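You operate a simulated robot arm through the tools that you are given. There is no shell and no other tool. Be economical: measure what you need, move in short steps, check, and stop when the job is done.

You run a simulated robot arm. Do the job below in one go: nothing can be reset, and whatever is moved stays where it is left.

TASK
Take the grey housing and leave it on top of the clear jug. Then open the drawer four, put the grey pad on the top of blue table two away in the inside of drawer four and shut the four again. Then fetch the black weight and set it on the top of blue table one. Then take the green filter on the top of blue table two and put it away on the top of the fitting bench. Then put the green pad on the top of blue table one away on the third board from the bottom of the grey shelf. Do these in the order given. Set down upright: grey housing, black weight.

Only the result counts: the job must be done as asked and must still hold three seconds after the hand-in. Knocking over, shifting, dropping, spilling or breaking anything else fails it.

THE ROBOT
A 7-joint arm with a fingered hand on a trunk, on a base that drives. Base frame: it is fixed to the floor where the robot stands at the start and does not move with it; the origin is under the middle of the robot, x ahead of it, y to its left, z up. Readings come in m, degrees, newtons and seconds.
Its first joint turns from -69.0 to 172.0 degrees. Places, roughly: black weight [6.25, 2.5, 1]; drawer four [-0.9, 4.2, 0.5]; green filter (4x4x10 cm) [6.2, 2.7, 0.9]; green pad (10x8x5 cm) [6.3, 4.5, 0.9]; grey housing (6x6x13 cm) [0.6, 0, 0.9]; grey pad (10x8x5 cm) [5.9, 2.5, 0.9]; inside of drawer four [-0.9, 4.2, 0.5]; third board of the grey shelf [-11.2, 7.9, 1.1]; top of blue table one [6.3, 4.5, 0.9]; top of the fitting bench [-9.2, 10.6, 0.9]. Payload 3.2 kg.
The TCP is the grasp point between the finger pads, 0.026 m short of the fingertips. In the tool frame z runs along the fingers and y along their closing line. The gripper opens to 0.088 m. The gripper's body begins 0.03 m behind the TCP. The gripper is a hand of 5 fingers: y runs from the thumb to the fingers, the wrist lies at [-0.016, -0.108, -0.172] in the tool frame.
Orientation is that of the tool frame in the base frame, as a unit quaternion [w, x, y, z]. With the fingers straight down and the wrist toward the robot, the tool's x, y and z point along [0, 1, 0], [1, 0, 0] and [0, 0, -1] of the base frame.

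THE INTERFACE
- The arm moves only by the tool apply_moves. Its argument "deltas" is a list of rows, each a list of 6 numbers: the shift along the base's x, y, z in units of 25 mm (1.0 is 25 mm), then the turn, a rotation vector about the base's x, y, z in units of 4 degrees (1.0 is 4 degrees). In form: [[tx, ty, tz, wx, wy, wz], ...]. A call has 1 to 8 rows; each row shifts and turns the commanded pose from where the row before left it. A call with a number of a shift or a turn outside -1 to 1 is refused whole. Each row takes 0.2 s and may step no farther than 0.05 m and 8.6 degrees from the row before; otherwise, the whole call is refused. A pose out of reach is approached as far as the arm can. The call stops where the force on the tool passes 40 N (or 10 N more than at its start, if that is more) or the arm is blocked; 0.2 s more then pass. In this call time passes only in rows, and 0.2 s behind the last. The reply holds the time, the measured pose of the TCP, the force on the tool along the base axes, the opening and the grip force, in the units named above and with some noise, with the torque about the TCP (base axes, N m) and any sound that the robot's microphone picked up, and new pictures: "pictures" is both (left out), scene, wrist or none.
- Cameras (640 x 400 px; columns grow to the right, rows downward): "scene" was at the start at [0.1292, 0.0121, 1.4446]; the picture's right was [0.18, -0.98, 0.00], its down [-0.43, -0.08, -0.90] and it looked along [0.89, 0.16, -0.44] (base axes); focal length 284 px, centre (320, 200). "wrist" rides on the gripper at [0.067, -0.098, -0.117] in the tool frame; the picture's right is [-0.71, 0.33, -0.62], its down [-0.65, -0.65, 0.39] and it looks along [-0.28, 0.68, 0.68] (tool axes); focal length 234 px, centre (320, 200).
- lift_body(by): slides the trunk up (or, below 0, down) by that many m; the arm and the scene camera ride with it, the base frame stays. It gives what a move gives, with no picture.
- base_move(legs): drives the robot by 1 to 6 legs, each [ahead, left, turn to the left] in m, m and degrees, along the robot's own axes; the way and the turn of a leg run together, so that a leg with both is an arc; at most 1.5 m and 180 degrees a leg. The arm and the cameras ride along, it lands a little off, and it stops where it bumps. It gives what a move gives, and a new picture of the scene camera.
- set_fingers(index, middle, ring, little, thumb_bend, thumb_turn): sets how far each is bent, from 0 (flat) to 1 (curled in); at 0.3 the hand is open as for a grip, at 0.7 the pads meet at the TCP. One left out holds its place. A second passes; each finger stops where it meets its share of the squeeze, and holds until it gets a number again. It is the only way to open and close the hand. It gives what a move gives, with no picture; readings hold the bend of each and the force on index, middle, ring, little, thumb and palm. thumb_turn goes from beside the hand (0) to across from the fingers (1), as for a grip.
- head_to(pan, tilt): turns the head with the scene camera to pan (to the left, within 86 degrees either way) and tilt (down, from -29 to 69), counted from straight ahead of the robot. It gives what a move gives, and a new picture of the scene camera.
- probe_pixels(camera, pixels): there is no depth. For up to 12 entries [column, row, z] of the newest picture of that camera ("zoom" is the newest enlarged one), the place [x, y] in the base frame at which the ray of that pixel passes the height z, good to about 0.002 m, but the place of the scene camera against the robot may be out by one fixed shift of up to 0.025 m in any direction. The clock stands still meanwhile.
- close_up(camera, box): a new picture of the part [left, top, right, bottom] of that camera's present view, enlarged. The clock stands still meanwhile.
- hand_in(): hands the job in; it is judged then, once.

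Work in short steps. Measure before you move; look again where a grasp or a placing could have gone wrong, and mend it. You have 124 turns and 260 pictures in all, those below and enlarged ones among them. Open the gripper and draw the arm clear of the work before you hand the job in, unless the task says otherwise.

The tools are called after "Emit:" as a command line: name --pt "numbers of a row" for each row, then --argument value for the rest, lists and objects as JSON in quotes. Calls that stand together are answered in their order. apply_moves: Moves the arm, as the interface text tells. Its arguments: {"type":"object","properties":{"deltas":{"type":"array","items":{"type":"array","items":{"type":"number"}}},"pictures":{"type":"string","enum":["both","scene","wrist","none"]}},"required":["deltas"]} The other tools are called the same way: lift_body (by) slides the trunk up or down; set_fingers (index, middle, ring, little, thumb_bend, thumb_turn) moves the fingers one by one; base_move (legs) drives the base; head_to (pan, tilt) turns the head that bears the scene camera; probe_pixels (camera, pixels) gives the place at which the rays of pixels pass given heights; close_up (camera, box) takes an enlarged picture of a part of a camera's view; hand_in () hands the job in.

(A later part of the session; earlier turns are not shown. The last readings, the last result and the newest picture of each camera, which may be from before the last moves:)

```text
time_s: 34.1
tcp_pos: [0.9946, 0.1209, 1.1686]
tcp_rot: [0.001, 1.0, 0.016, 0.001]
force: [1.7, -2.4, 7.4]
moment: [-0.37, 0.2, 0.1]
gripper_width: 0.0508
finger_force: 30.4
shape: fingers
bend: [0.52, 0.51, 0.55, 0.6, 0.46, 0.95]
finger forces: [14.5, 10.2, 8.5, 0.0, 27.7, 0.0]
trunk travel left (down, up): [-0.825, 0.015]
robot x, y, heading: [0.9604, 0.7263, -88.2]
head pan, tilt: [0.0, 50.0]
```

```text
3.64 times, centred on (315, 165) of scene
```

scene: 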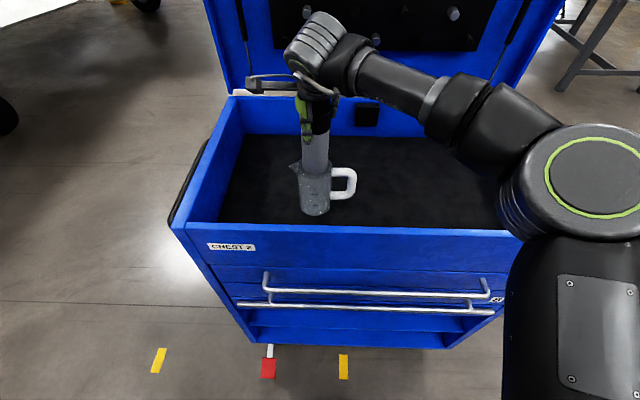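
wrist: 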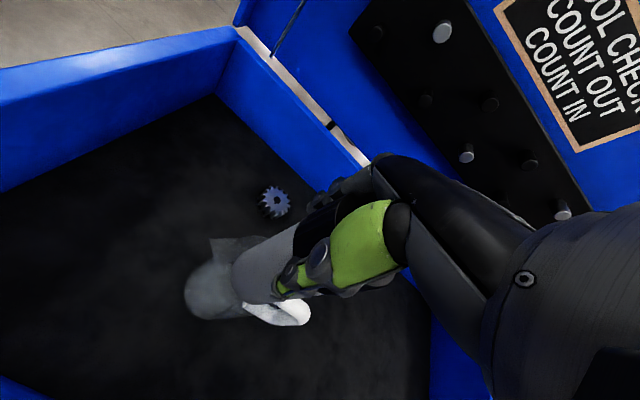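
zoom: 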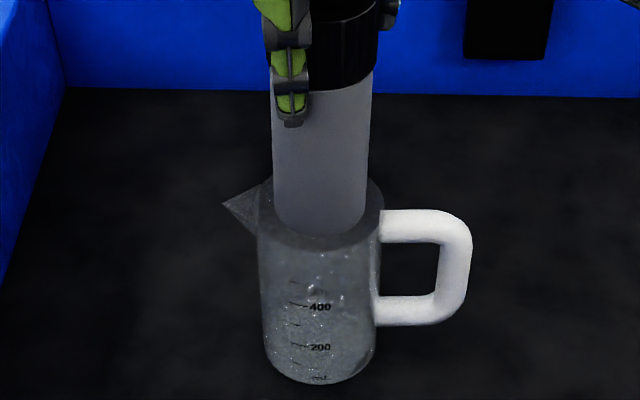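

The housing looks centred on the jug (rim centre 320, housing 320). I relieve the remaining load a bit more, then open the fingers in two stages.

Emit:
apply_moves --pt "0 0 0.1 0 0 0" --pt "0 0 0 0 0 0" --pictures "none"

Emit:
set_fingers --index 0.46 --middle 0.46 --ring 0.46 --little 0.46 --thumb_bend 0.4

Emit:
close_up --camera "scene" --box '[260, 110, 370, 220]'

```text
time_s: 34.7
tcp_pos: [0.9947, 0.1189, 1.1696]
tcp_rot: [-0.001, 1.0, 0.014, 0.0]
force: [0.1, -2.1, -1.2]
moment: [-0.24, 0.07, 0.07]
gripper_width: 0.0508
finger_force: 29.1
shape: fingers
bend: [0.52, 0.51, 0.55, 0.6, 0.46, 0.95]
finger forces: [13.7, 9.3, 8.4, 0.1, 26.8, 0.1]
trunk travel left (down, up): [-0.825, 0.015]
robot x, y, heading: [0.9521, 0.7267, -88.2]
head pan, tilt: [0.0, 50.0]
```

```text
time_s: 35.7
tcp_pos: [0.9965, 0.1197, 1.1704]
tcp_rot: [0.0, 1.0, 0.016, 0.0]
force: [0.8, -0.5, -0.4]
moment: [0.03, 0.0, -0.04]
gripper_width: 0.061
finger_force: 1.4
shape: fingers
bend: [0.46, 0.46, 0.46, 0.46, 0.4, 0.97]
finger forces: [0.8, 0.1, 0.9, 0.0, 1.4, 0.1]
trunk travel left (down, up): [-0.825, 0.015]
robot x, y, heading: [0.9587, 0.7287, -88.4]
head pan, tilt: [0.0, 50.0]
```

```text
3.64 times, centred on (315, 165) of scene
```

zoom: 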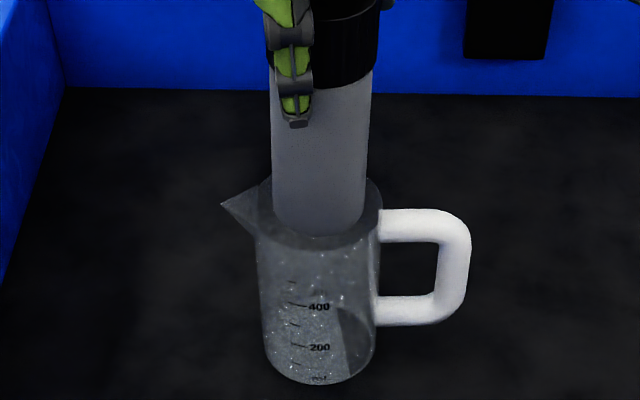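

It stands. I open fully and rise straight up.

Emit:
set_fingers --index 0.2 --middle 0.2 --ring 0.2 --little 0.2 --thumb_bend 0.22

Emit:
apply_moves --pt "0 0 0.5 0 0 0" --pt "0 0 0.8 0 0 0" --pt "0 0 1 0 0 0" --pt "0 0 1 0 0 0" --pt "0 0 1 0 0 0"

```text
time_s: 36.7
tcp_pos: [0.9955, 0.1187, 1.1721]
tcp_rot: [-0.001, 1.0, 0.015, 0.0]
force: [0.7, -0.5, -0.4]
moment: [0.02, 0.01, 0.0]
gripper_width: 0.1049
finger_force: 0.1
shape: fingers
bend: [0.2, 0.2, 0.2, 0.2, 0.22, 0.97]
finger forces: [0.0, 0.0, 0.0, 0.1, 0.0, 0.1]
trunk travel left (down, up): [-0.825, 0.015]
robot x, y, heading: [0.9544, 0.7317, -88.4]
head pan, tilt: [0.0, 50.0]
```

```text
time_s: 37.9
tcp_pos: [0.9966, 0.1187, 1.2796]
tcp_rot: [0.001, 1.0, 0.016, 0.0]
force: [0.2, 0.4, -0.4]
moment: [0.0, 0.03, 0.01]
gripper_width: 0.1053
finger_force: 0.1
shape: fingers
bend: [0.2, 0.2, 0.2, 0.2, 0.22, 0.97]
finger forces: [0.0, 0.0, 0.0, 0.0, 0.1, 0.0]
trunk travel left (down, up): [-0.825, 0.015]
robot x, y, heading: [0.9602, 0.7272, -88.2]
head pan, tilt: [0.0, 50.0]
```

scene: 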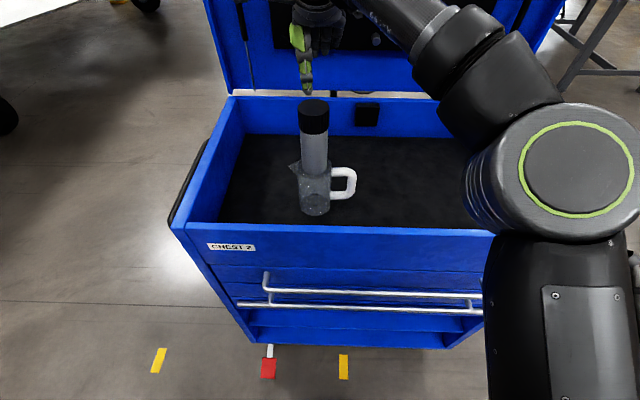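
wrist: 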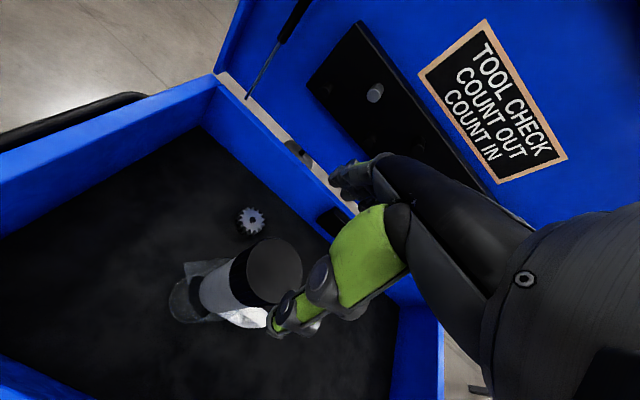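

Step one stands upright on the jug. I retract the arm over the chest, then back off and turn to look around toward drawer four (to the north-west).

Emit:
apply_moves --pt "0 0.8 0.3 0 0 0" --pt "0 0.8 0.3 0 0 0" --pt "0 0.8 0 0 0 0" --pt "0 0.8 0 0 0 0" --pt "0 0.8 0 0 0 0" --pt "0 0.8 0 0 0 0" --pt "0 0.8 0 0 0 0" --pictures "none"

Emit:
base_move --legs '[[-0.07, 0, 0], [0, 0, -90]]'

Emit:
head_to --pan -60 --tilt 20

Emit:
head_to --pan 0 --tilt 20

```text
time_s: 39.5
tcp_pos: [0.9961, 0.2614, 1.293]
tcp_rot: [0.001, 1.0, 0.015, 0.0]
force: [0.4, 0.3, 0.3]
moment: [0.01, -0.01, 0.04]
gripper_width: 0.1054
finger_force: 0.1
shape: fingers
bend: [0.2, 0.2, 0.2, 0.2, 0.22, 0.97]
finger forces: [0.0, 0.1, 0.1, 0.1, 0.0, 0.1]
trunk travel left (down, up): [-0.825, 0.015]
robot x, y, heading: [0.9573, 0.7275, -88.4]
head pan, tilt: [0.0, 50.0]
```

```text
time_s: 44.4
tcp_pos: [0.4861, 0.7585, 1.2925]
tcp_rot: [0.0, 0.718, -0.696, 0.001]
force: [-0.4, 0.7, -0.6]
moment: [0.03, -0.01, 0.0]
gripper_width: 0.1051
finger_force: 0.1
shape: fingers
bend: [0.2, 0.2, 0.2, 0.2, 0.22, 0.97]
finger forces: [0.1, 0.1, 0.1, 0.0, 0.0, 0.0]
trunk travel left (down, up): [-0.825, 0.015]
robot x, y, heading: [0.9546, 0.7999, -178.4]
head pan, tilt: [0.0, 50.0]
```

scene: 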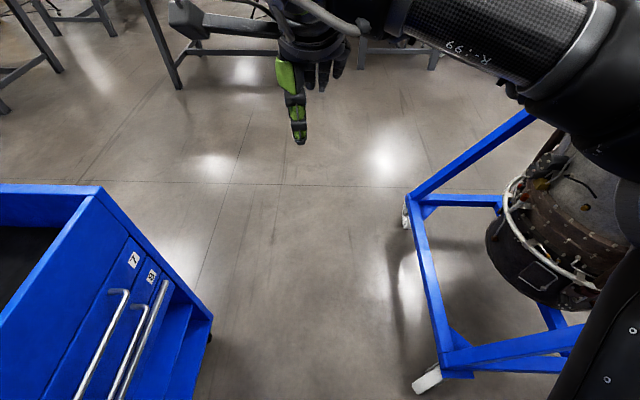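

```text
time_s: 45.7
tcp_pos: [0.4852, 0.7603, 1.2926]
tcp_rot: [0.001, 0.718, -0.696, 0.0]
force: [0.4, -0.1, -1.0]
moment: [-0.01, 0.0, 0.06]
gripper_width: 0.1051
finger_force: 0.1
shape: fingers
bend: [0.2, 0.2, 0.2, 0.2, 0.22, 0.97]
finger forces: [0.0, 0.0, 0.0, 0.1, 0.0, 0.0]
trunk travel left (down, up): [-0.825, 0.015]
robot x, y, heading: [0.9565, 0.8, -178.0]
head pan, tilt: [-60.0, 20.0]
```

scene: 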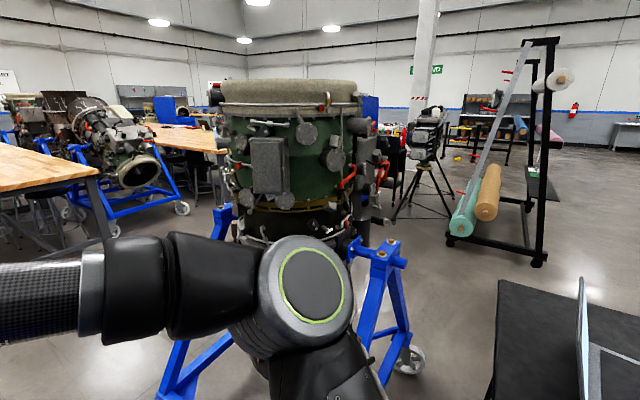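

```text
time_s: 47.0
tcp_pos: [0.4863, 0.76, 1.2911]
tcp_rot: [0.001, 0.718, -0.696, 0.001]
force: [0.1, 0.9, -0.1]
moment: [-0.02, 0.01, 0.02]
gripper_width: 0.105
finger_force: 0.1
shape: fingers
bend: [0.2, 0.2, 0.2, 0.2, 0.22, 0.97]
finger forces: [0.1, 0.1, 0.1, 0.0, 0.0, 0.0]
trunk travel left (down, up): [-0.825, 0.015]
robot x, y, heading: [0.9515, 0.8014, -178.1]
head pan, tilt: [0.0, 20.0]
```

scene: 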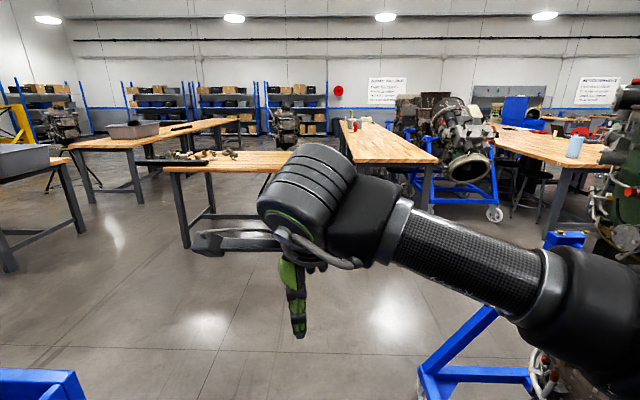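

Drawer four lies behind the engine stand. I look that way again, level, and probe floor points to plan a route around the laptop table to the east.

Emit:
head_to --pan -75 --tilt 25

Emit:
base_move --legs '[[-1.3, 0, 0]]'

```text
time_s: 48.5
tcp_pos: [0.4852, 0.761, 1.2922]
tcp_rot: [0.0, 0.718, -0.696, 0.001]
force: [-0.9, -0.1, -0.2]
moment: [-0.01, 0.0, -0.02]
gripper_width: 0.1051
finger_force: 0.0
shape: fingers
bend: [0.2, 0.2, 0.2, 0.2, 0.22, 0.97]
finger forces: [0.0, 0.0, 0.0, 0.0, 0.0, 0.1]
trunk travel left (down, up): [-0.825, 0.015]
robot x, y, heading: [0.955, 0.8001, -178.3]
head pan, tilt: [-75.0, 25.0]
```

scene: 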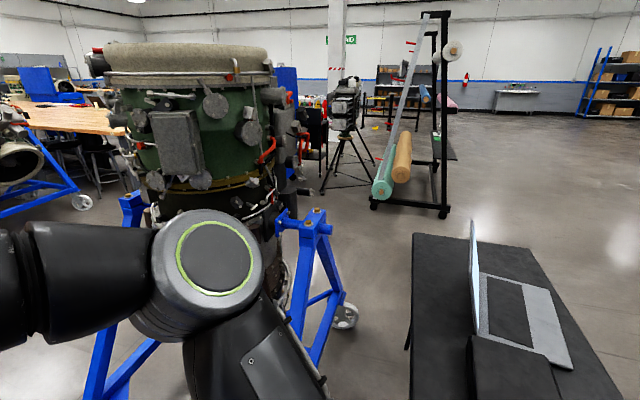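

```text
time_s: 54.9
tcp_pos: [1.7572, 0.7957, 1.2927]
tcp_rot: [0.0, 0.709, -0.705, 0.001]
force: [0.1, 0.4, -0.6]
moment: [0.04, 0.0, 0.0]
gripper_width: 0.105
finger_force: 0.1
shape: fingers
bend: [0.2, 0.2, 0.2, 0.2, 0.22, 0.97]
finger forces: [0.1, 0.1, 0.1, 0.0, 0.0, 0.0]
trunk travel left (down, up): [-0.825, 0.015]
robot x, y, heading: [2.2309, 0.8211, -179.5]
head pan, tilt: [-75.0, 25.0]
```

scene: 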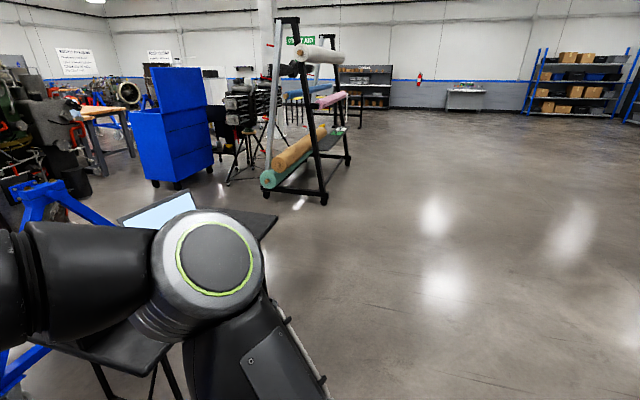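

The blue open chest at (175,130) must hold drawer four; I probe its floor corners and the tripod and rack feet.

Emit:
probe_pixels --camera "scene" --pixels '[[155, 185, 0], [178, 189, 0], [209, 172, 0], [228, 185, 0], [250, 176, 0], [270, 185, 0], [323, 203, 0], [347, 165, 0], [264, 188, 0]]'

Emit:
close_up --camera "scene" --box '[60, 40, 380, 240]'

```text
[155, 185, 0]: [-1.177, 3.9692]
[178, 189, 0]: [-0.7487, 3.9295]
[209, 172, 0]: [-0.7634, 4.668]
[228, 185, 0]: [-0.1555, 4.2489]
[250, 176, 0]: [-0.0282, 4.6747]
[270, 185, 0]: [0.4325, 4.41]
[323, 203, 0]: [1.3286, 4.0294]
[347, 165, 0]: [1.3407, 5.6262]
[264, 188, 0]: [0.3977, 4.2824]
```

```text
2.00 times, centred on (220, 140) of scene
```

zoom: 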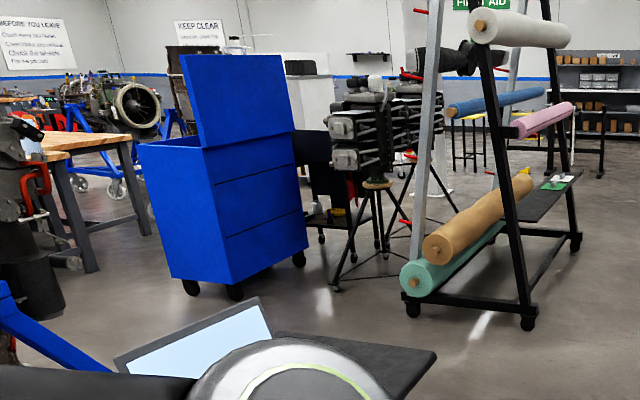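

The chest spans about x −1.18…−0.75, y 3.93…4.67 with its lid on the east side, so its drawers likely face west. I strafe north past the table and drive west along y≈3.

Emit:
base_move --legs '[[0, -1.1, 0], [0, -1.1, 0], [1.5, 0, 0], [0.6, 0, 0]]'

Emit:
head_to --pan 0 --tilt 25

Emit:
head_to --pan -35 --tilt 25

```text
time_s: 75.9
tcp_pos: [-0.3747, 3.0157, 1.2929]
tcp_rot: [0.0, -0.706, 0.708, 0.0]
force: [0.3, -0.4, 0.0]
moment: [0.03, 0.0, 0.0]
gripper_width: 0.1053
finger_force: 0.0
shape: fingers
bend: [0.2, 0.2, 0.2, 0.2, 0.22, 0.97]
finger forces: [0.1, 0.1, 0.1, 0.0, 0.0, 0.0]
trunk travel left (down, up): [-0.825, 0.015]
robot x, y, heading: [0.0937, 3.037, 179.6]
head pan, tilt: [-75.0, 25.0]
```

scene: 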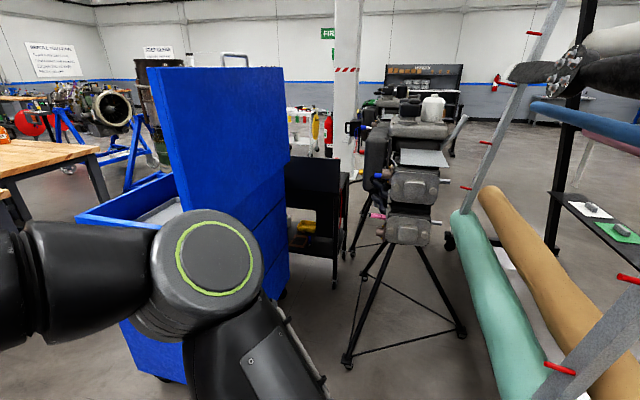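

```text
time_s: 77.4
tcp_pos: [-0.3749, 3.016, 1.2911]
tcp_rot: [0.0, -0.706, 0.708, -0.001]
force: [-0.2, 0.0, 0.0]
moment: [-0.03, 0.0, -0.01]
gripper_width: 0.1053
finger_force: 0.1
shape: fingers
bend: [0.2, 0.2, 0.2, 0.2, 0.22, 0.97]
finger forces: [0.0, 0.1, 0.0, 0.0, 0.0, 0.0]
trunk travel left (down, up): [-0.825, 0.015]
robot x, y, heading: [0.0961, 3.0424, 180.0]
head pan, tilt: [0.0, 25.0]
```

scene: 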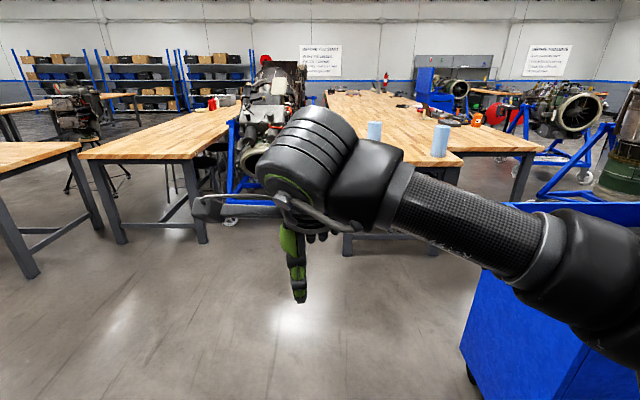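

```text
time_s: 78.4
tcp_pos: [-0.3758, 3.0162, 1.2926]
tcp_rot: [0.0, -0.706, 0.708, 0.0]
force: [-0.5, 0.5, 0.2]
moment: [0.01, 0.04, 0.03]
gripper_width: 0.105
finger_force: 0.1
shape: fingers
bend: [0.2, 0.2, 0.2, 0.2, 0.22, 0.97]
finger forces: [0.0, 0.0, 0.1, 0.0, 0.1, 0.1]
trunk travel left (down, up): [-0.825, 0.015]
robot x, y, heading: [0.0916, 3.0379, 179.9]
head pan, tilt: [-35.0, 25.0]
```

scene: 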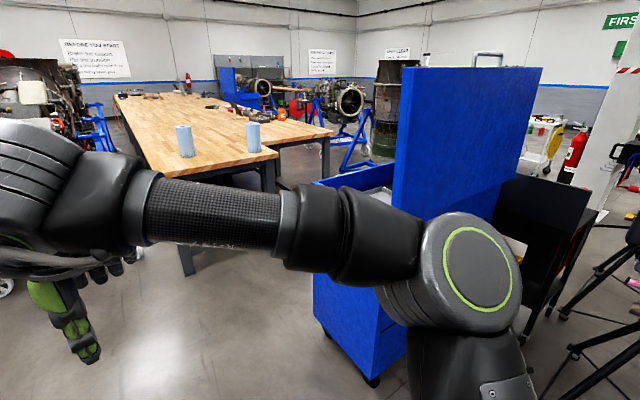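

I probe the wooden bench's legs and top edge to learn the gap on the chest's drawer side.

Emit:
probe_pixels --camera "scene" --pixels '[[189, 274, 0], [326, 182, 0], [278, 153, 0.9], [333, 131, 0.9], [178, 173, 0.9], [314, 322, 0], [370, 383, 0], [315, 183, 1.0]]'

Emit:
base_move --legs '[[1.3, 0, 0], [0, 0, -60]]'

Emit:
head_to --pan -15 --tilt 35

```text
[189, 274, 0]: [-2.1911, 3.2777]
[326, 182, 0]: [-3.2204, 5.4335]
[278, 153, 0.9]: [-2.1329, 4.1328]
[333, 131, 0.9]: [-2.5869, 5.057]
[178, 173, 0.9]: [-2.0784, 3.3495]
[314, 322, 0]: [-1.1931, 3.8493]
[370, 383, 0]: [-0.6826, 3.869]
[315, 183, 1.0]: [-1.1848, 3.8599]
```

```text
time_s: 87.5
tcp_pos: [-1.4631, 3.4057, 1.2926]
tcp_rot: [0.0, -0.278, 0.96, -0.001]
force: [0.2, 0.2, 0.6]
moment: [-0.05, -0.04, 0.01]
gripper_width: 0.1054
finger_force: 0.0
shape: fingers
bend: [0.2, 0.2, 0.2, 0.2, 0.22, 0.97]
finger forces: [0.0, 0.1, 0.0, 0.0, 0.0, 0.1]
trunk travel left (down, up): [-0.825, 0.015]
robot x, y, heading: [-1.1913, 3.0261, 122.2]
head pan, tilt: [-35.0, 25.0]
```

scene: 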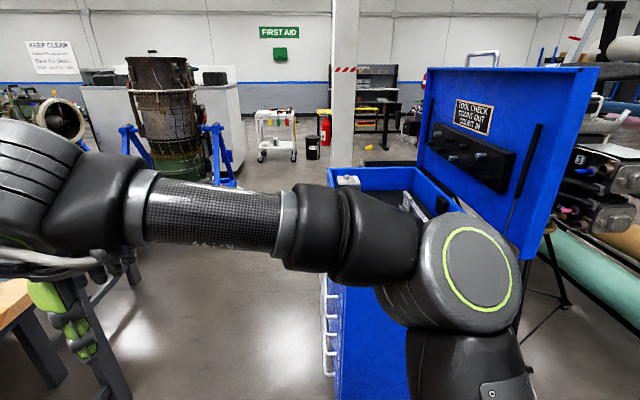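

```text
time_s: 88.3
tcp_pos: [-1.4628, 3.4049, 1.2925]
tcp_rot: [0.0, -0.279, 0.96, 0.001]
force: [0.9, -0.6, -0.2]
moment: [0.04, 0.0, 0.01]
gripper_width: 0.1054
finger_force: 0.0
shape: fingers
bend: [0.2, 0.2, 0.2, 0.2, 0.22, 0.97]
finger forces: [0.0, 0.0, 0.1, 0.0, 0.0, 0.1]
trunk travel left (down, up): [-0.825, 0.015]
robot x, y, heading: [-1.1907, 3.0165, 122.7]
head pan, tilt: [-15.0, 35.0]
```

scene: 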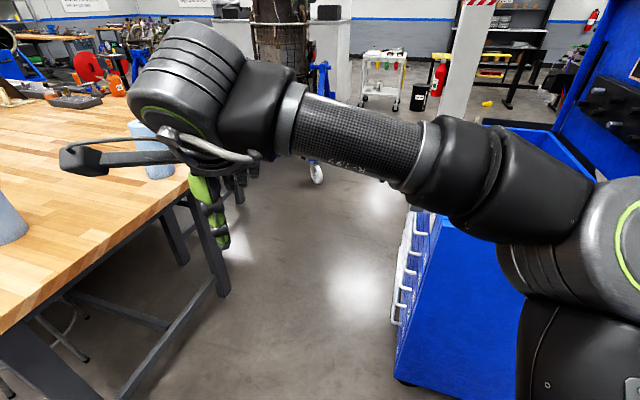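

The drawers face west with handles around (405,270). I enlarge that area to find number four.

Emit:
close_up --camera "scene" --box '[360, 180, 520, 390]'

Emit:
probe_pixels --camera "scene" --pixels '[[190, 178, 0.9], [135, 395, 0], [226, 292, 0], [184, 262, 0], [397, 380, 0], [30, 330, 0.9]]'

```text
1.90 times, centred on (440, 285) of scene
```

zoom: 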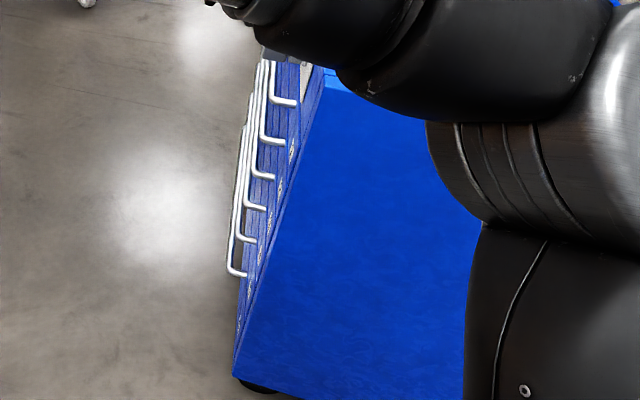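

```text
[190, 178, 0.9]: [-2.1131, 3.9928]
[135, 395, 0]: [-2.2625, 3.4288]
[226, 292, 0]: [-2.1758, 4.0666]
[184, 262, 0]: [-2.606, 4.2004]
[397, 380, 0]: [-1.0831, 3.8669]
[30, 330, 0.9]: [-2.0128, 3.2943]
```

I drive into the aisle beside the chest and turn toward the drawer fronts to read the labels.

Emit:
base_move --legs '[[0.5, 0.16, 0], [0, 0, -62]]'

Emit:
head_to --pan -10 --tilt 45

```text
time_s: 94.1
tcp_pos: [-1.382, 3.784, 1.2923]
tcp_rot: [0.001, 0.256, 0.967, 0.0]
force: [-0.1, -0.9, 0.6]
moment: [0.02, -0.01, 0.01]
gripper_width: 0.1052
finger_force: 0.0
shape: fingers
bend: [0.2, 0.2, 0.2, 0.2, 0.22, 0.97]
finger forces: [0.0, 0.0, 0.0, 0.1, 0.0, 0.1]
trunk travel left (down, up): [-0.825, 0.015]
robot x, y, heading: [-1.5945, 3.3622, 60.5]
head pan, tilt: [-15.0, 35.0]
```

scene: 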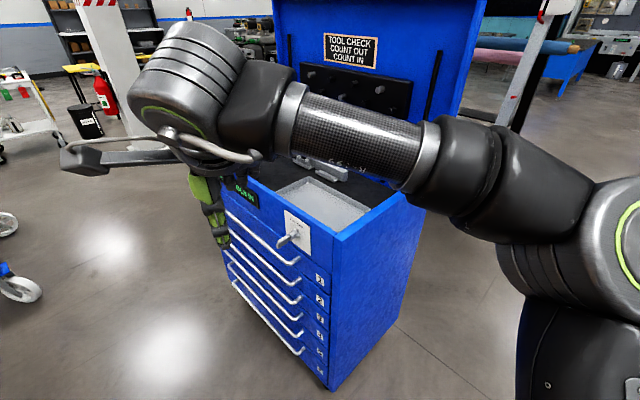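

```text
time_s: 94.8
tcp_pos: [-1.3827, 3.7835, 1.2917]
tcp_rot: [0.0, 0.256, 0.967, 0.0]
force: [-0.3, 0.3, 0.1]
moment: [0.0, 0.03, 0.01]
gripper_width: 0.1053
finger_force: 0.0
shape: fingers
bend: [0.2, 0.2, 0.2, 0.2, 0.22, 0.97]
finger forces: [0.0, 0.0, 0.0, 0.0, 0.0, 0.1]
trunk travel left (down, up): [-0.825, 0.015]
robot x, y, heading: [-1.5943, 3.3652, 60.5]
head pan, tilt: [-10.0, 45.0]
```

scene: 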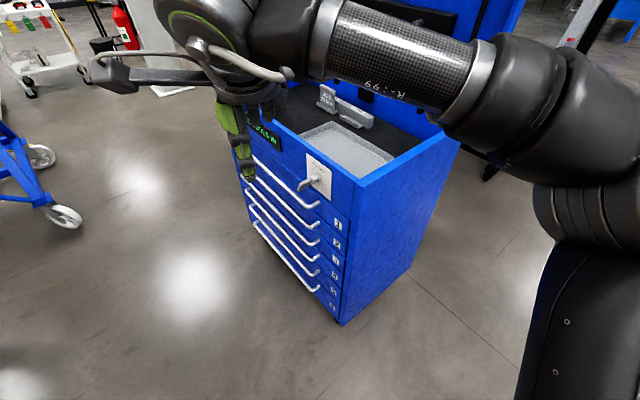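

Emit:
close_up --camera "scene" --box '[230, 100, 390, 330]'

Emit:
close_up --camera "scene" --box '[290, 200, 370, 320]'

```text
1.74 times, centred on (310, 215) of scene
```

zoom: 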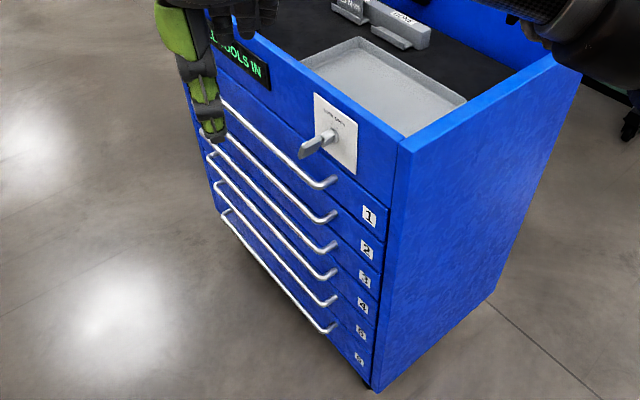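

```text
3.33 times, centred on (330, 260) of scene
```

zoom: 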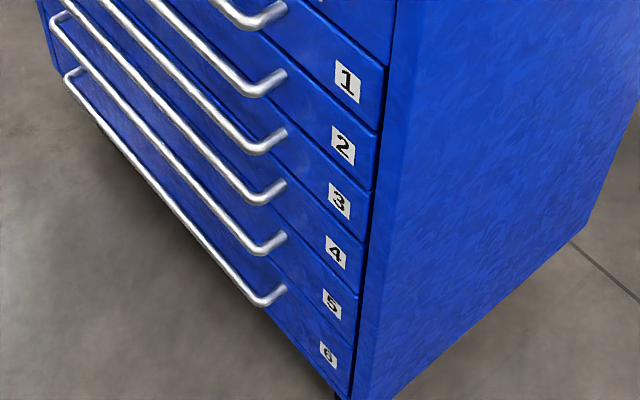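

Labels 1–6 read top to bottom; the fourth handle's near end is at about (311,261). I probe it at several heights together with the chest's front edge for reference.

Emit:
probe_pixels --camera "scene" --pixels '[[311, 261, 0.5], [311, 261, 0.55], [311, 261, 0.6], [318, 255, 0.5], [318, 255, 0.55], [318, 255, 0.6], [356, 182, 1.0], [348, 300, 0.3], [343, 322, 0.1], [343, 322, 0.15], [246, 192, 0.55], [456, 140, 1.0]]'

```text
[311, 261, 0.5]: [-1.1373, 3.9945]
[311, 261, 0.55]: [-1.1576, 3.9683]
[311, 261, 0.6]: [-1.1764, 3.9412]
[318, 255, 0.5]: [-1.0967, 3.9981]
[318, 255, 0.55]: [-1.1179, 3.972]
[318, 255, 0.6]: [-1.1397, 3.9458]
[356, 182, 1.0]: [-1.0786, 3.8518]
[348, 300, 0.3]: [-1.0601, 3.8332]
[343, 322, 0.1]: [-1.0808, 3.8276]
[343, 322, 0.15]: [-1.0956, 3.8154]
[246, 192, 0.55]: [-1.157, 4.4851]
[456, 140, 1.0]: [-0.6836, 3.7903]
```

Drawer four spans about z 0.39–0.52, and its bar is at about x=−1.14, z=0.47, y 4.01–4.48. I move to about (−1.7, 3.55), turn to 45°, and lower the trunk.

Emit:
base_move --legs '[[0.109, 0.183, 0], [0, 0, -15]]'

Emit:
lift_body --by -0.55

Emit:
head_to --pan -15 --tilt 30

```text
time_s: 97.4
tcp_pos: [-1.3834, 3.9016, 1.2936]
tcp_rot: [0.0, 0.381, 0.925, -0.001]
force: [0.4, 0.2, 0.4]
moment: [-0.02, 0.03, -0.01]
gripper_width: 0.1054
finger_force: 0.1
shape: fingers
bend: [0.2, 0.2, 0.2, 0.2, 0.22, 0.97]
finger forces: [0.0, 0.1, 0.1, 0.0, 0.0, 0.0]
trunk travel left (down, up): [-0.825, 0.015]
robot x, y, heading: [-1.6992, 3.5472, 45.6]
head pan, tilt: [-10.0, 45.0]
```

scene: 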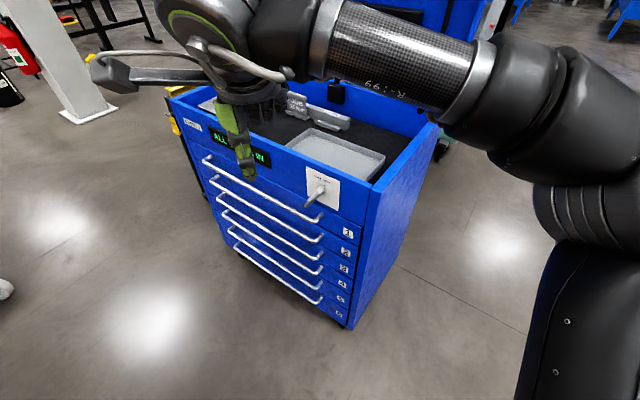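

```text
refused: -0.55 is not a number from -0.4 to 0.4
```

```text
time_s: 98.1
tcp_pos: [-1.3836, 3.9015, 1.2927]
tcp_rot: [0.0, 0.381, 0.925, 0.0]
force: [-0.4, 0.2, -0.2]
moment: [-0.01, 0.02, 0.0]
gripper_width: 0.1053
finger_force: 0.1
shape: fingers
bend: [0.2, 0.2, 0.2, 0.2, 0.22, 0.97]
finger forces: [0.0, 0.0, 0.0, 0.0, 0.0, 0.1]
trunk travel left (down, up): [-0.825, 0.015]
robot x, y, heading: [-1.6969, 3.5495, 45.4]
head pan, tilt: [-15.0, 30.0]
```

scene: 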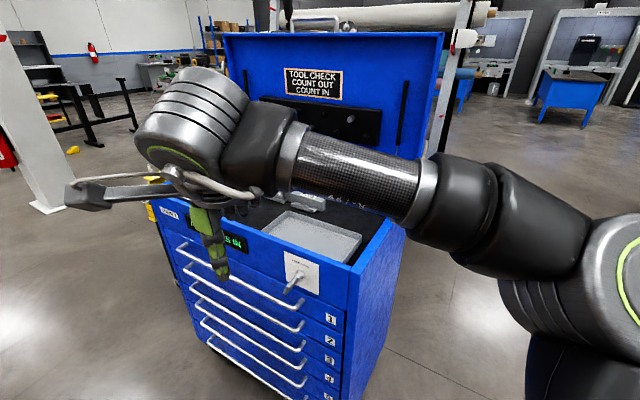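

I lower the trunk in two steps; the hand is clear of the chest (x=−1.38 against bars at −1.14).

Emit:
lift_body --by -0.4

Emit:
lift_body --by -0.2

Emit:
apply_moves --pt "-0.2 0 0 0 0 -1" --pt "-0.2 0 0 0 0 -1" --pt "-0.2 0 0 0 0 -1" --pt "-0.2 0 0 0 0 -1" --pt "-0.2 0 0 0 0 -1" --pt "-0.2 0 0 0 0 -1" --pt "-0.2 0 0 0 0 -1" --pt "-0.2 0 0 0 0 -1" --pictures "none"

Emit:
apply_moves --pt "0 0 0 0 0 -1" --pt "0 0 0 0 0 -1" --pt "0 0 0 0 0 -1" --pt "0 0 0 0 -1 0" --pt "0 0 0 0 -1 0" --pt "0 0 0 0 -1 0" --pt "0 0 0 0 -1 0" --pt "0 0 0 0 -1 0"

```text
time_s: 102.0
tcp_pos: [-1.3839, 3.9014, 0.8931]
tcp_rot: [0.0, 0.381, 0.924, 0.0]
force: [-0.1, 1.1, 0.5]
moment: [-0.02, -0.01, -0.01]
gripper_width: 0.1051
finger_force: 0.0
shape: fingers
bend: [0.2, 0.2, 0.2, 0.2, 0.22, 0.97]
finger forces: [0.0, 0.1, 0.0, 0.0, 0.1, 0.1]
trunk travel left (down, up): [-0.425, 0.415]
robot x, y, heading: [-1.6976, 3.55, 45.2]
head pan, tilt: [-15.0, 30.0]
```

```text
time_s: 104.1
tcp_pos: [-1.3835, 3.9008, 0.6938]
tcp_rot: [0.0, 0.381, 0.925, 0.0]
force: [0.1, -0.5, 0.1]
moment: [0.04, 0.02, 0.0]
gripper_width: 0.105
finger_force: 0.0
shape: fingers
bend: [0.2, 0.2, 0.2, 0.2, 0.22, 0.97]
finger forces: [0.0, 0.1, 0.1, 0.0, 0.0, 0.0]
trunk travel left (down, up): [-0.225, 0.615]
robot x, y, heading: [-1.6959, 3.5505, 45.1]
head pan, tilt: [-15.0, 30.0]
```

```text
time_s: 105.9
tcp_pos: [-1.4241, 3.9004, 0.6935]
tcp_rot: [-0.001, 0.622, 0.783, 0.001]
force: [-0.1, 0.3, 0.1]
moment: [-0.01, -0.03, -0.02]
gripper_width: 0.1053
finger_force: 0.0
shape: fingers
bend: [0.2, 0.2, 0.2, 0.2, 0.22, 0.97]
finger forces: [0.1, 0.0, 0.0, 0.0, 0.0, 0.1]
trunk travel left (down, up): [-0.225, 0.615]
robot x, y, heading: [-1.6978, 3.5454, 45.5]
head pan, tilt: [-15.0, 30.0]
```

```text
time_s: 107.7
tcp_pos: [-1.4247, 3.9007, 0.693]
tcp_rot: [0.124, 0.689, 0.704, 0.123]
force: [0.2, -0.6, -0.3]
moment: [0.02, 0.01, 0.04]
gripper_width: 0.105
finger_force: 0.1
shape: fingers
bend: [0.2, 0.2, 0.2, 0.2, 0.22, 0.97]
finger forces: [0.0, 0.1, 0.0, 0.0, 0.0, 0.0]
trunk travel left (down, up): [-0.225, 0.615]
robot x, y, heading: [-1.7003, 3.5495, 45.4]
head pan, tilt: [-15.0, 30.0]
```

scene: 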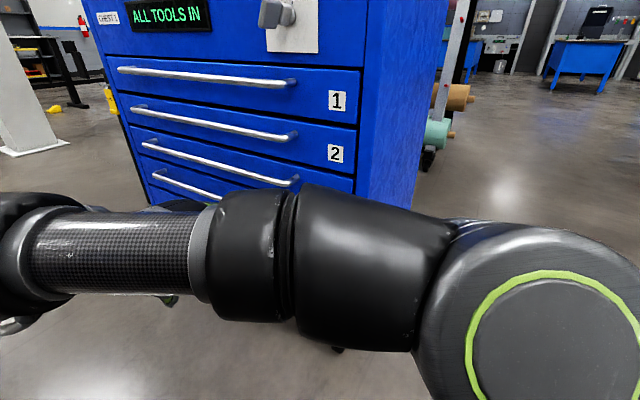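
wrist: 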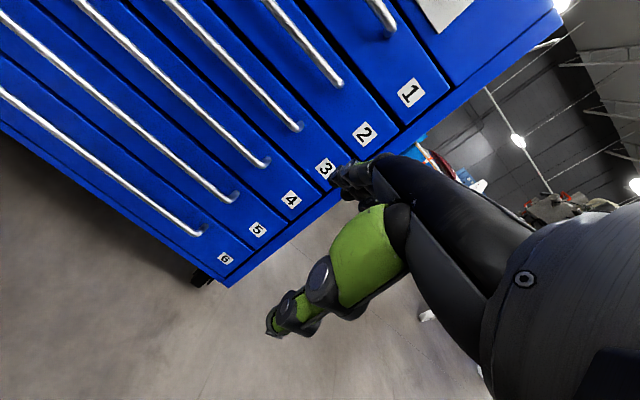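

The wrist view shows all six handles; handle 4 ends at (265,163) beside label 4 (291,199). I probe along it at candidate heights.

Emit:
probe_pixels --camera "wrist" --pixels '[[259, 160, 0.45], [259, 160, 0.5], [170, 80, 0.45], [170, 80, 0.5], [291, 199, 0.45], [200, 279, 0.1], [229, 286, 0.1], [563, 20, 1.0], [333, 173, 0.5]]'

```text
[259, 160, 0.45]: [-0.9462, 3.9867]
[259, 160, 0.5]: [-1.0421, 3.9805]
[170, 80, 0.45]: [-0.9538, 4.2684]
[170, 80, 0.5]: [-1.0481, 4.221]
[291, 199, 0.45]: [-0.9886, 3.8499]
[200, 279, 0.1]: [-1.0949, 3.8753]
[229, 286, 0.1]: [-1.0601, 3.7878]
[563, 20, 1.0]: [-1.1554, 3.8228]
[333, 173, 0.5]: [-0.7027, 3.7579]
```

I'll continue pitching the hand toward horizontal while sliding to y≈4.1 and a bit lower, then re-measure the bar by parallax.

Emit:
apply_moves --pt "0 1 -0.5 0 -1 0" --pt "0 1 -0.5 0 -1 0" --pt "0 1 -0.5 0 -1 0" --pt "0 1 -0.5 0 -1 0" --pt "0 1 -0.5 0 -1 0" --pt "0 1 -0.5 0 -1 0" --pt "0 1 -0.5 0 -1 0" --pt "0 1 -0.5 0 -1 0"

```text
time_s: 109.5
tcp_pos: [-1.3634, 4.0259, 0.6295]
tcp_rot: [0.299, 0.635, 0.65, 0.292]
force: [-0.4, -1.3, 0.1]
moment: [-0.01, 0.03, -0.03]
gripper_width: 0.1057
finger_force: 0.0
shape: fingers
bend: [0.2, 0.2, 0.2, 0.2, 0.22, 0.97]
finger forces: [0.0, 0.0, 0.0, 0.1, 0.0, 0.1]
out of reach, approached as far as the arm can: row 5, 6, 7, 8
trunk travel left (down, up): [-0.225, 0.615]
robot x, y, heading: [-1.6996, 3.5503, 45.5]
head pan, tilt: [-15.0, 30.0]
```

scene: 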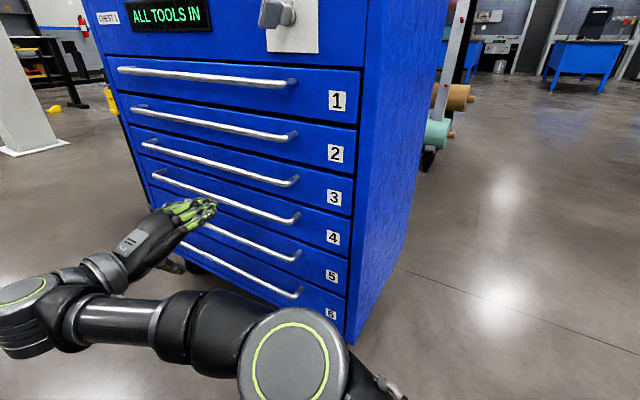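
wrist: 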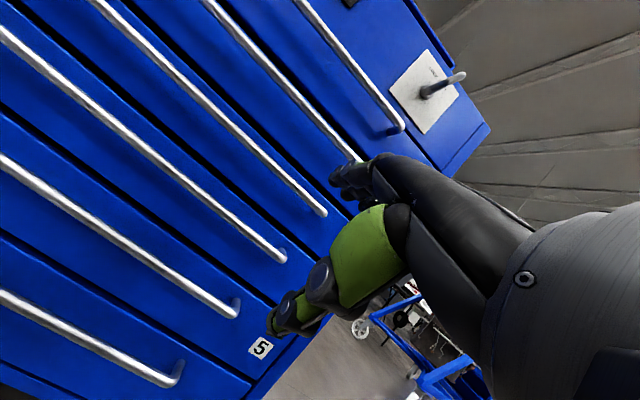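

Some rows were out of reach, but the view is good: label 5 (261,347) is next to handle 5's end (235,310), so handle 4 ends at (280,257). I probe it for the parallax.

Emit:
probe_pixels --camera "wrist" --pixels '[[278, 255, 0.45], [278, 255, 0.5], [278, 255, 0.55], [150, 145, 0.45], [150, 145, 0.5], [150, 145, 0.55], [261, 347, 0.4], [261, 347, 0.35], [320, 208, 0.6], [235, 308, 0.4]]'

```text
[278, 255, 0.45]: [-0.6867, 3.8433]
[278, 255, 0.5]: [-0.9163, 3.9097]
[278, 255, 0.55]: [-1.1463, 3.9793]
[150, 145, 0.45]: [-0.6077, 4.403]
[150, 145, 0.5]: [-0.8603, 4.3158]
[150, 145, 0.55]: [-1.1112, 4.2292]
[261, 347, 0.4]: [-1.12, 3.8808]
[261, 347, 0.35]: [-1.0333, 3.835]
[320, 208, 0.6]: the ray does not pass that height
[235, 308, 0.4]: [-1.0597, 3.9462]
```

Parallax gives bar 4 at about x=−1.14, z=0.55, near end y≈3.97. The trunk is too high for a horizontal hand, so I lower it another 0.18 and raise the hand relative to it.

Emit:
lift_body --by -0.18

Emit:
apply_moves --pt "0 0 0.8 0 0 0" --pt "0 0 0.8 0 -0.5 0" --pt "0 0 0.8 0 -1 0" --pt "0 0 0.4 0 -1 0" --pt "0 0.2 0 0 -1 0" --pt "0 0.2 0 0 -1 0" --pt "0 0.2 0 0 -1 0"

```text
time_s: 111.5
tcp_pos: [-1.3639, 4.025, 0.4502]
tcp_rot: [0.298, 0.636, 0.649, 0.292]
force: [-1.1, -0.2, 0.2]
moment: [0.0, 0.0, 0.01]
gripper_width: 0.1057
finger_force: 0.0
shape: fingers
bend: [0.2, 0.2, 0.2, 0.2, 0.22, 0.97]
finger forces: [0.1, 0.0, 0.0, 0.0, 0.0, 0.1]
trunk travel left (down, up): [-0.045, 0.795]
robot x, y, heading: [-1.696, 3.5455, 45.2]
head pan, tilt: [-15.0, 30.0]
```

```text
time_s: 113.1
tcp_pos: [-1.3613, 4.0382, 0.5204]
tcp_rot: [0.418, 0.568, 0.58, 0.407]
force: [0.7, -0.7, 0.4]
moment: [0.02, -0.02, -0.02]
gripper_width: 0.1056
finger_force: 0.1
shape: fingers
bend: [0.2, 0.2, 0.2, 0.2, 0.22, 0.97]
finger forces: [0.1, 0.0, 0.0, 0.0, 0.0, 0.1]
out of reach, approached as far as the arm can: row 7
trunk travel left (down, up): [-0.045, 0.795]
robot x, y, heading: [-1.699, 3.5512, 45.3]
head pan, tilt: [-15.0, 30.0]
```

scene: 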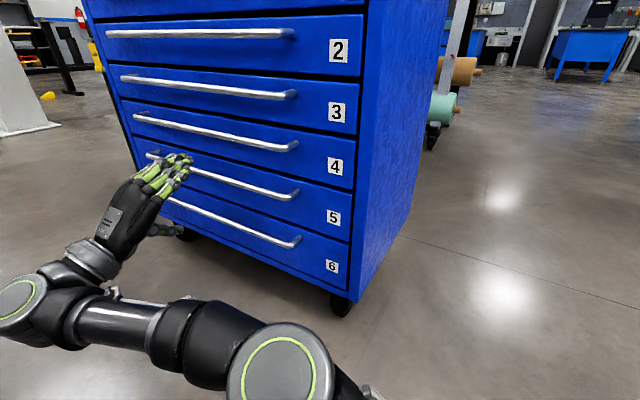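
wrist: 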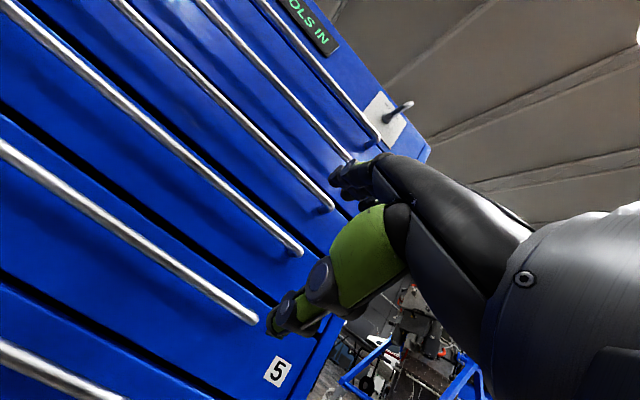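

The hand is now pitched about 72° (nearly horizontal). I partly pre-curl the fingers, then advance toward the bar and re-measure.

Emit:
set_fingers --index 0.35 --middle 0.35 --ring 0.35 --little 0.35 --thumb_bend 0.25

Emit:
apply_moves --pt "0.5 0.2 0.3 0 0 0" --pt "0.8 0.3 0.3 0 0 0" --pt "0.8 0.3 0.3 0 0 0" --pt "0.8 0.3 0.2 0 0 0" --pt "0.8 0 0.2 0 0 0" --pt "0 0 0 0 0 0"

Emit:
close_up --camera "wrist" --box '[160, 120, 420, 380]'

```text
time_s: 114.1
tcp_pos: [-1.3608, 4.0384, 0.5195]
tcp_rot: [0.417, 0.568, 0.58, 0.407]
force: [0.0, -0.4, -0.3]
moment: [0.03, 0.01, 0.0]
gripper_width: 0.0865
finger_force: 0.0
shape: fingers
bend: [0.35, 0.35, 0.35, 0.35, 0.25, 0.97]
finger forces: [0.0, 0.0, 0.1, 0.0, 0.0, 0.0]
trunk travel left (down, up): [-0.045, 0.795]
robot x, y, heading: [-1.6994, 3.5507, 45.3]
head pan, tilt: [-15.0, 30.0]
```

```text
time_s: 115.5
tcp_pos: [-1.2766, 4.0462, 0.5461]
tcp_rot: [0.416, 0.568, 0.581, 0.408]
force: [0.2, 0.8, 0.0]
moment: [0.0, 0.0, -0.02]
gripper_width: 0.0864
finger_force: 0.1
shape: fingers
bend: [0.35, 0.35, 0.35, 0.35, 0.25, 0.97]
finger forces: [0.1, 0.0, 0.1, 0.0, 0.0, 0.0]
out of reach, approached as far as the arm can: row 2, 4
trunk travel left (down, up): [-0.045, 0.795]
robot x, y, heading: [-1.702, 3.5482, 45.2]
head pan, tilt: [-15.0, 30.0]
```

scene: 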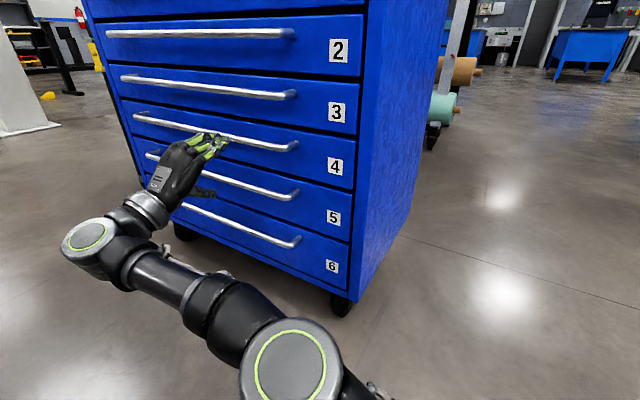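
wrist: 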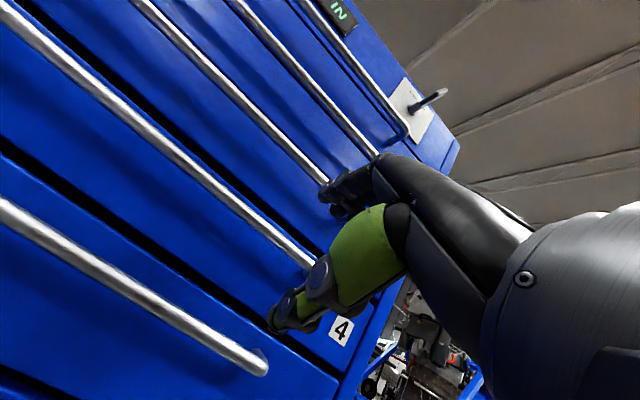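

```text
1.54 times, centred on (290, 250) of wrist
```

zoom: 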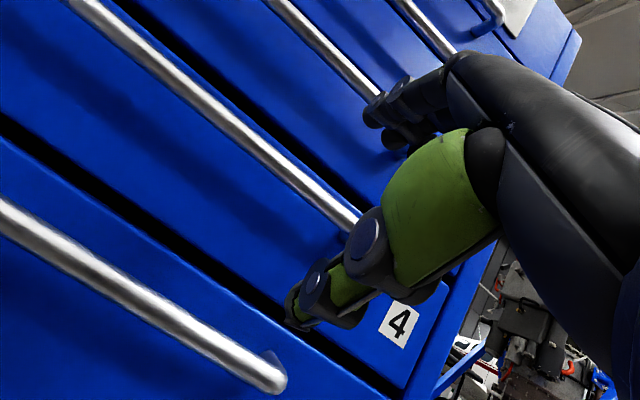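

Pure x motion was accepted, and at y=4.046 the four fingers still fit on the bar (end at 3.97). I probe bar 4 (300,254) once more from this view.

Emit:
probe_pixels --camera "wrist" --pixels '[[300, 254, 0.53], [300, 254, 0.55], [300, 254, 0.57], [150, 126, 0.55], [150, 126, 0.57], [265, 367, 0.43], [265, 367, 0.45]]'

```text
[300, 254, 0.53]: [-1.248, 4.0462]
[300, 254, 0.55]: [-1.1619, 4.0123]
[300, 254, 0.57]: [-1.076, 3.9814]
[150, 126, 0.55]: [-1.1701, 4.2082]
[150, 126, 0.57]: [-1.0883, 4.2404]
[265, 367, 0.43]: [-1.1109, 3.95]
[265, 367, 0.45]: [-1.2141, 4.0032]
```

The bar is confirmed at x≈−1.14, z≈0.555. I advance along x with small upward correction, relying on the force stop.

Emit:
apply_moves --pt "0.8 0 0.1 0 0 0" --pt "0.8 0 0.1 0 0 0" --pt "0.8 0 0.1 0 0 0" --pt "0.8 0 0.1 0 0 0" --pt "0.6 0 0 0 0 0" --pt "0.5 0 0 0 0 0" --pt "0 0 0 0 0 0"

Emit:
close_up --camera "wrist" --box '[160, 120, 420, 380]'

Emit:
close_up --camera "scene" --box '[100, 60, 360, 260]'

```text
time_s: 117.1
tcp_pos: [-1.1928, 4.0346, 0.5521]
tcp_rot: [0.417, 0.568, 0.581, 0.408]
force: [0.7, -0.3, -0.1]
moment: [-0.01, 0.02, -0.01]
gripper_width: 0.0866
finger_force: 0.1
shape: fingers
bend: [0.35, 0.35, 0.35, 0.35, 0.25, 0.97]
finger forces: [0.0, 0.0, 0.1, 0.0, 0.0, 0.0]
out of reach, approached as far as the arm can: row 3, 5, 6
trunk travel left (down, up): [-0.045, 0.795]
robot x, y, heading: [-1.6949, 3.5497, 45.2]
head pan, tilt: [-15.0, 30.0]
```

scene: 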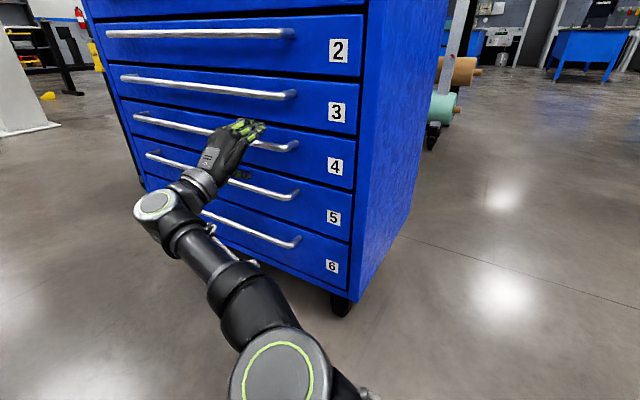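
wrist: 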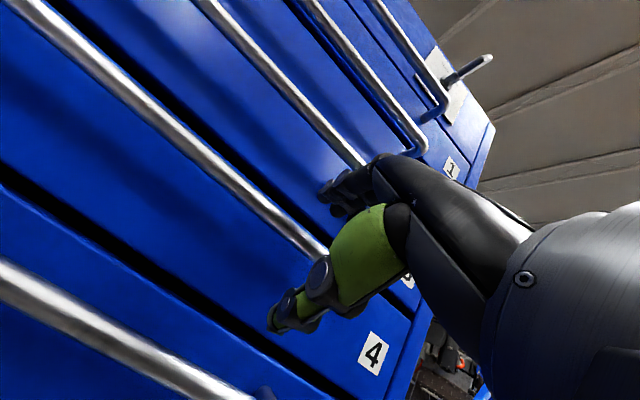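

```text
1.54 times, centred on (290, 250) of wrist
```

zoom: 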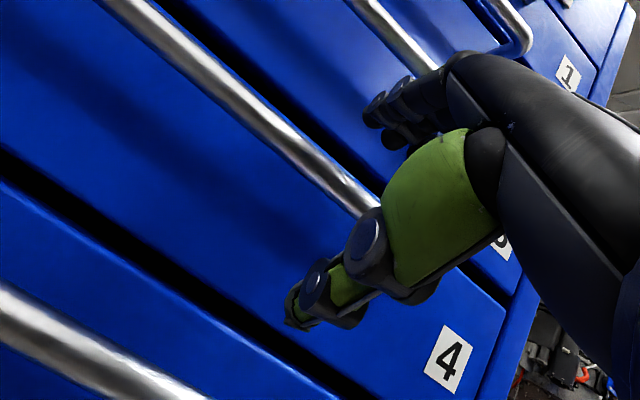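

```text
2.00 times, centred on (230, 160) of scene
```

zoom: 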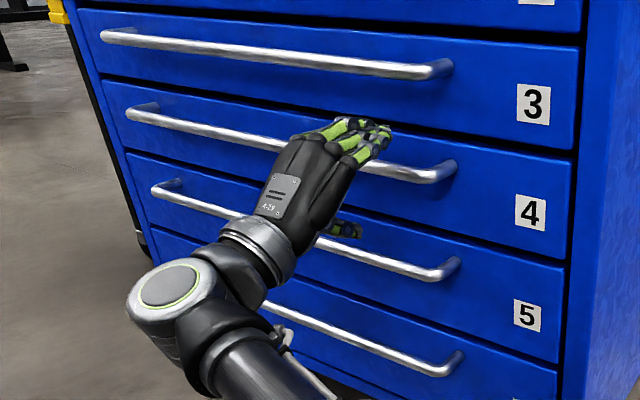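

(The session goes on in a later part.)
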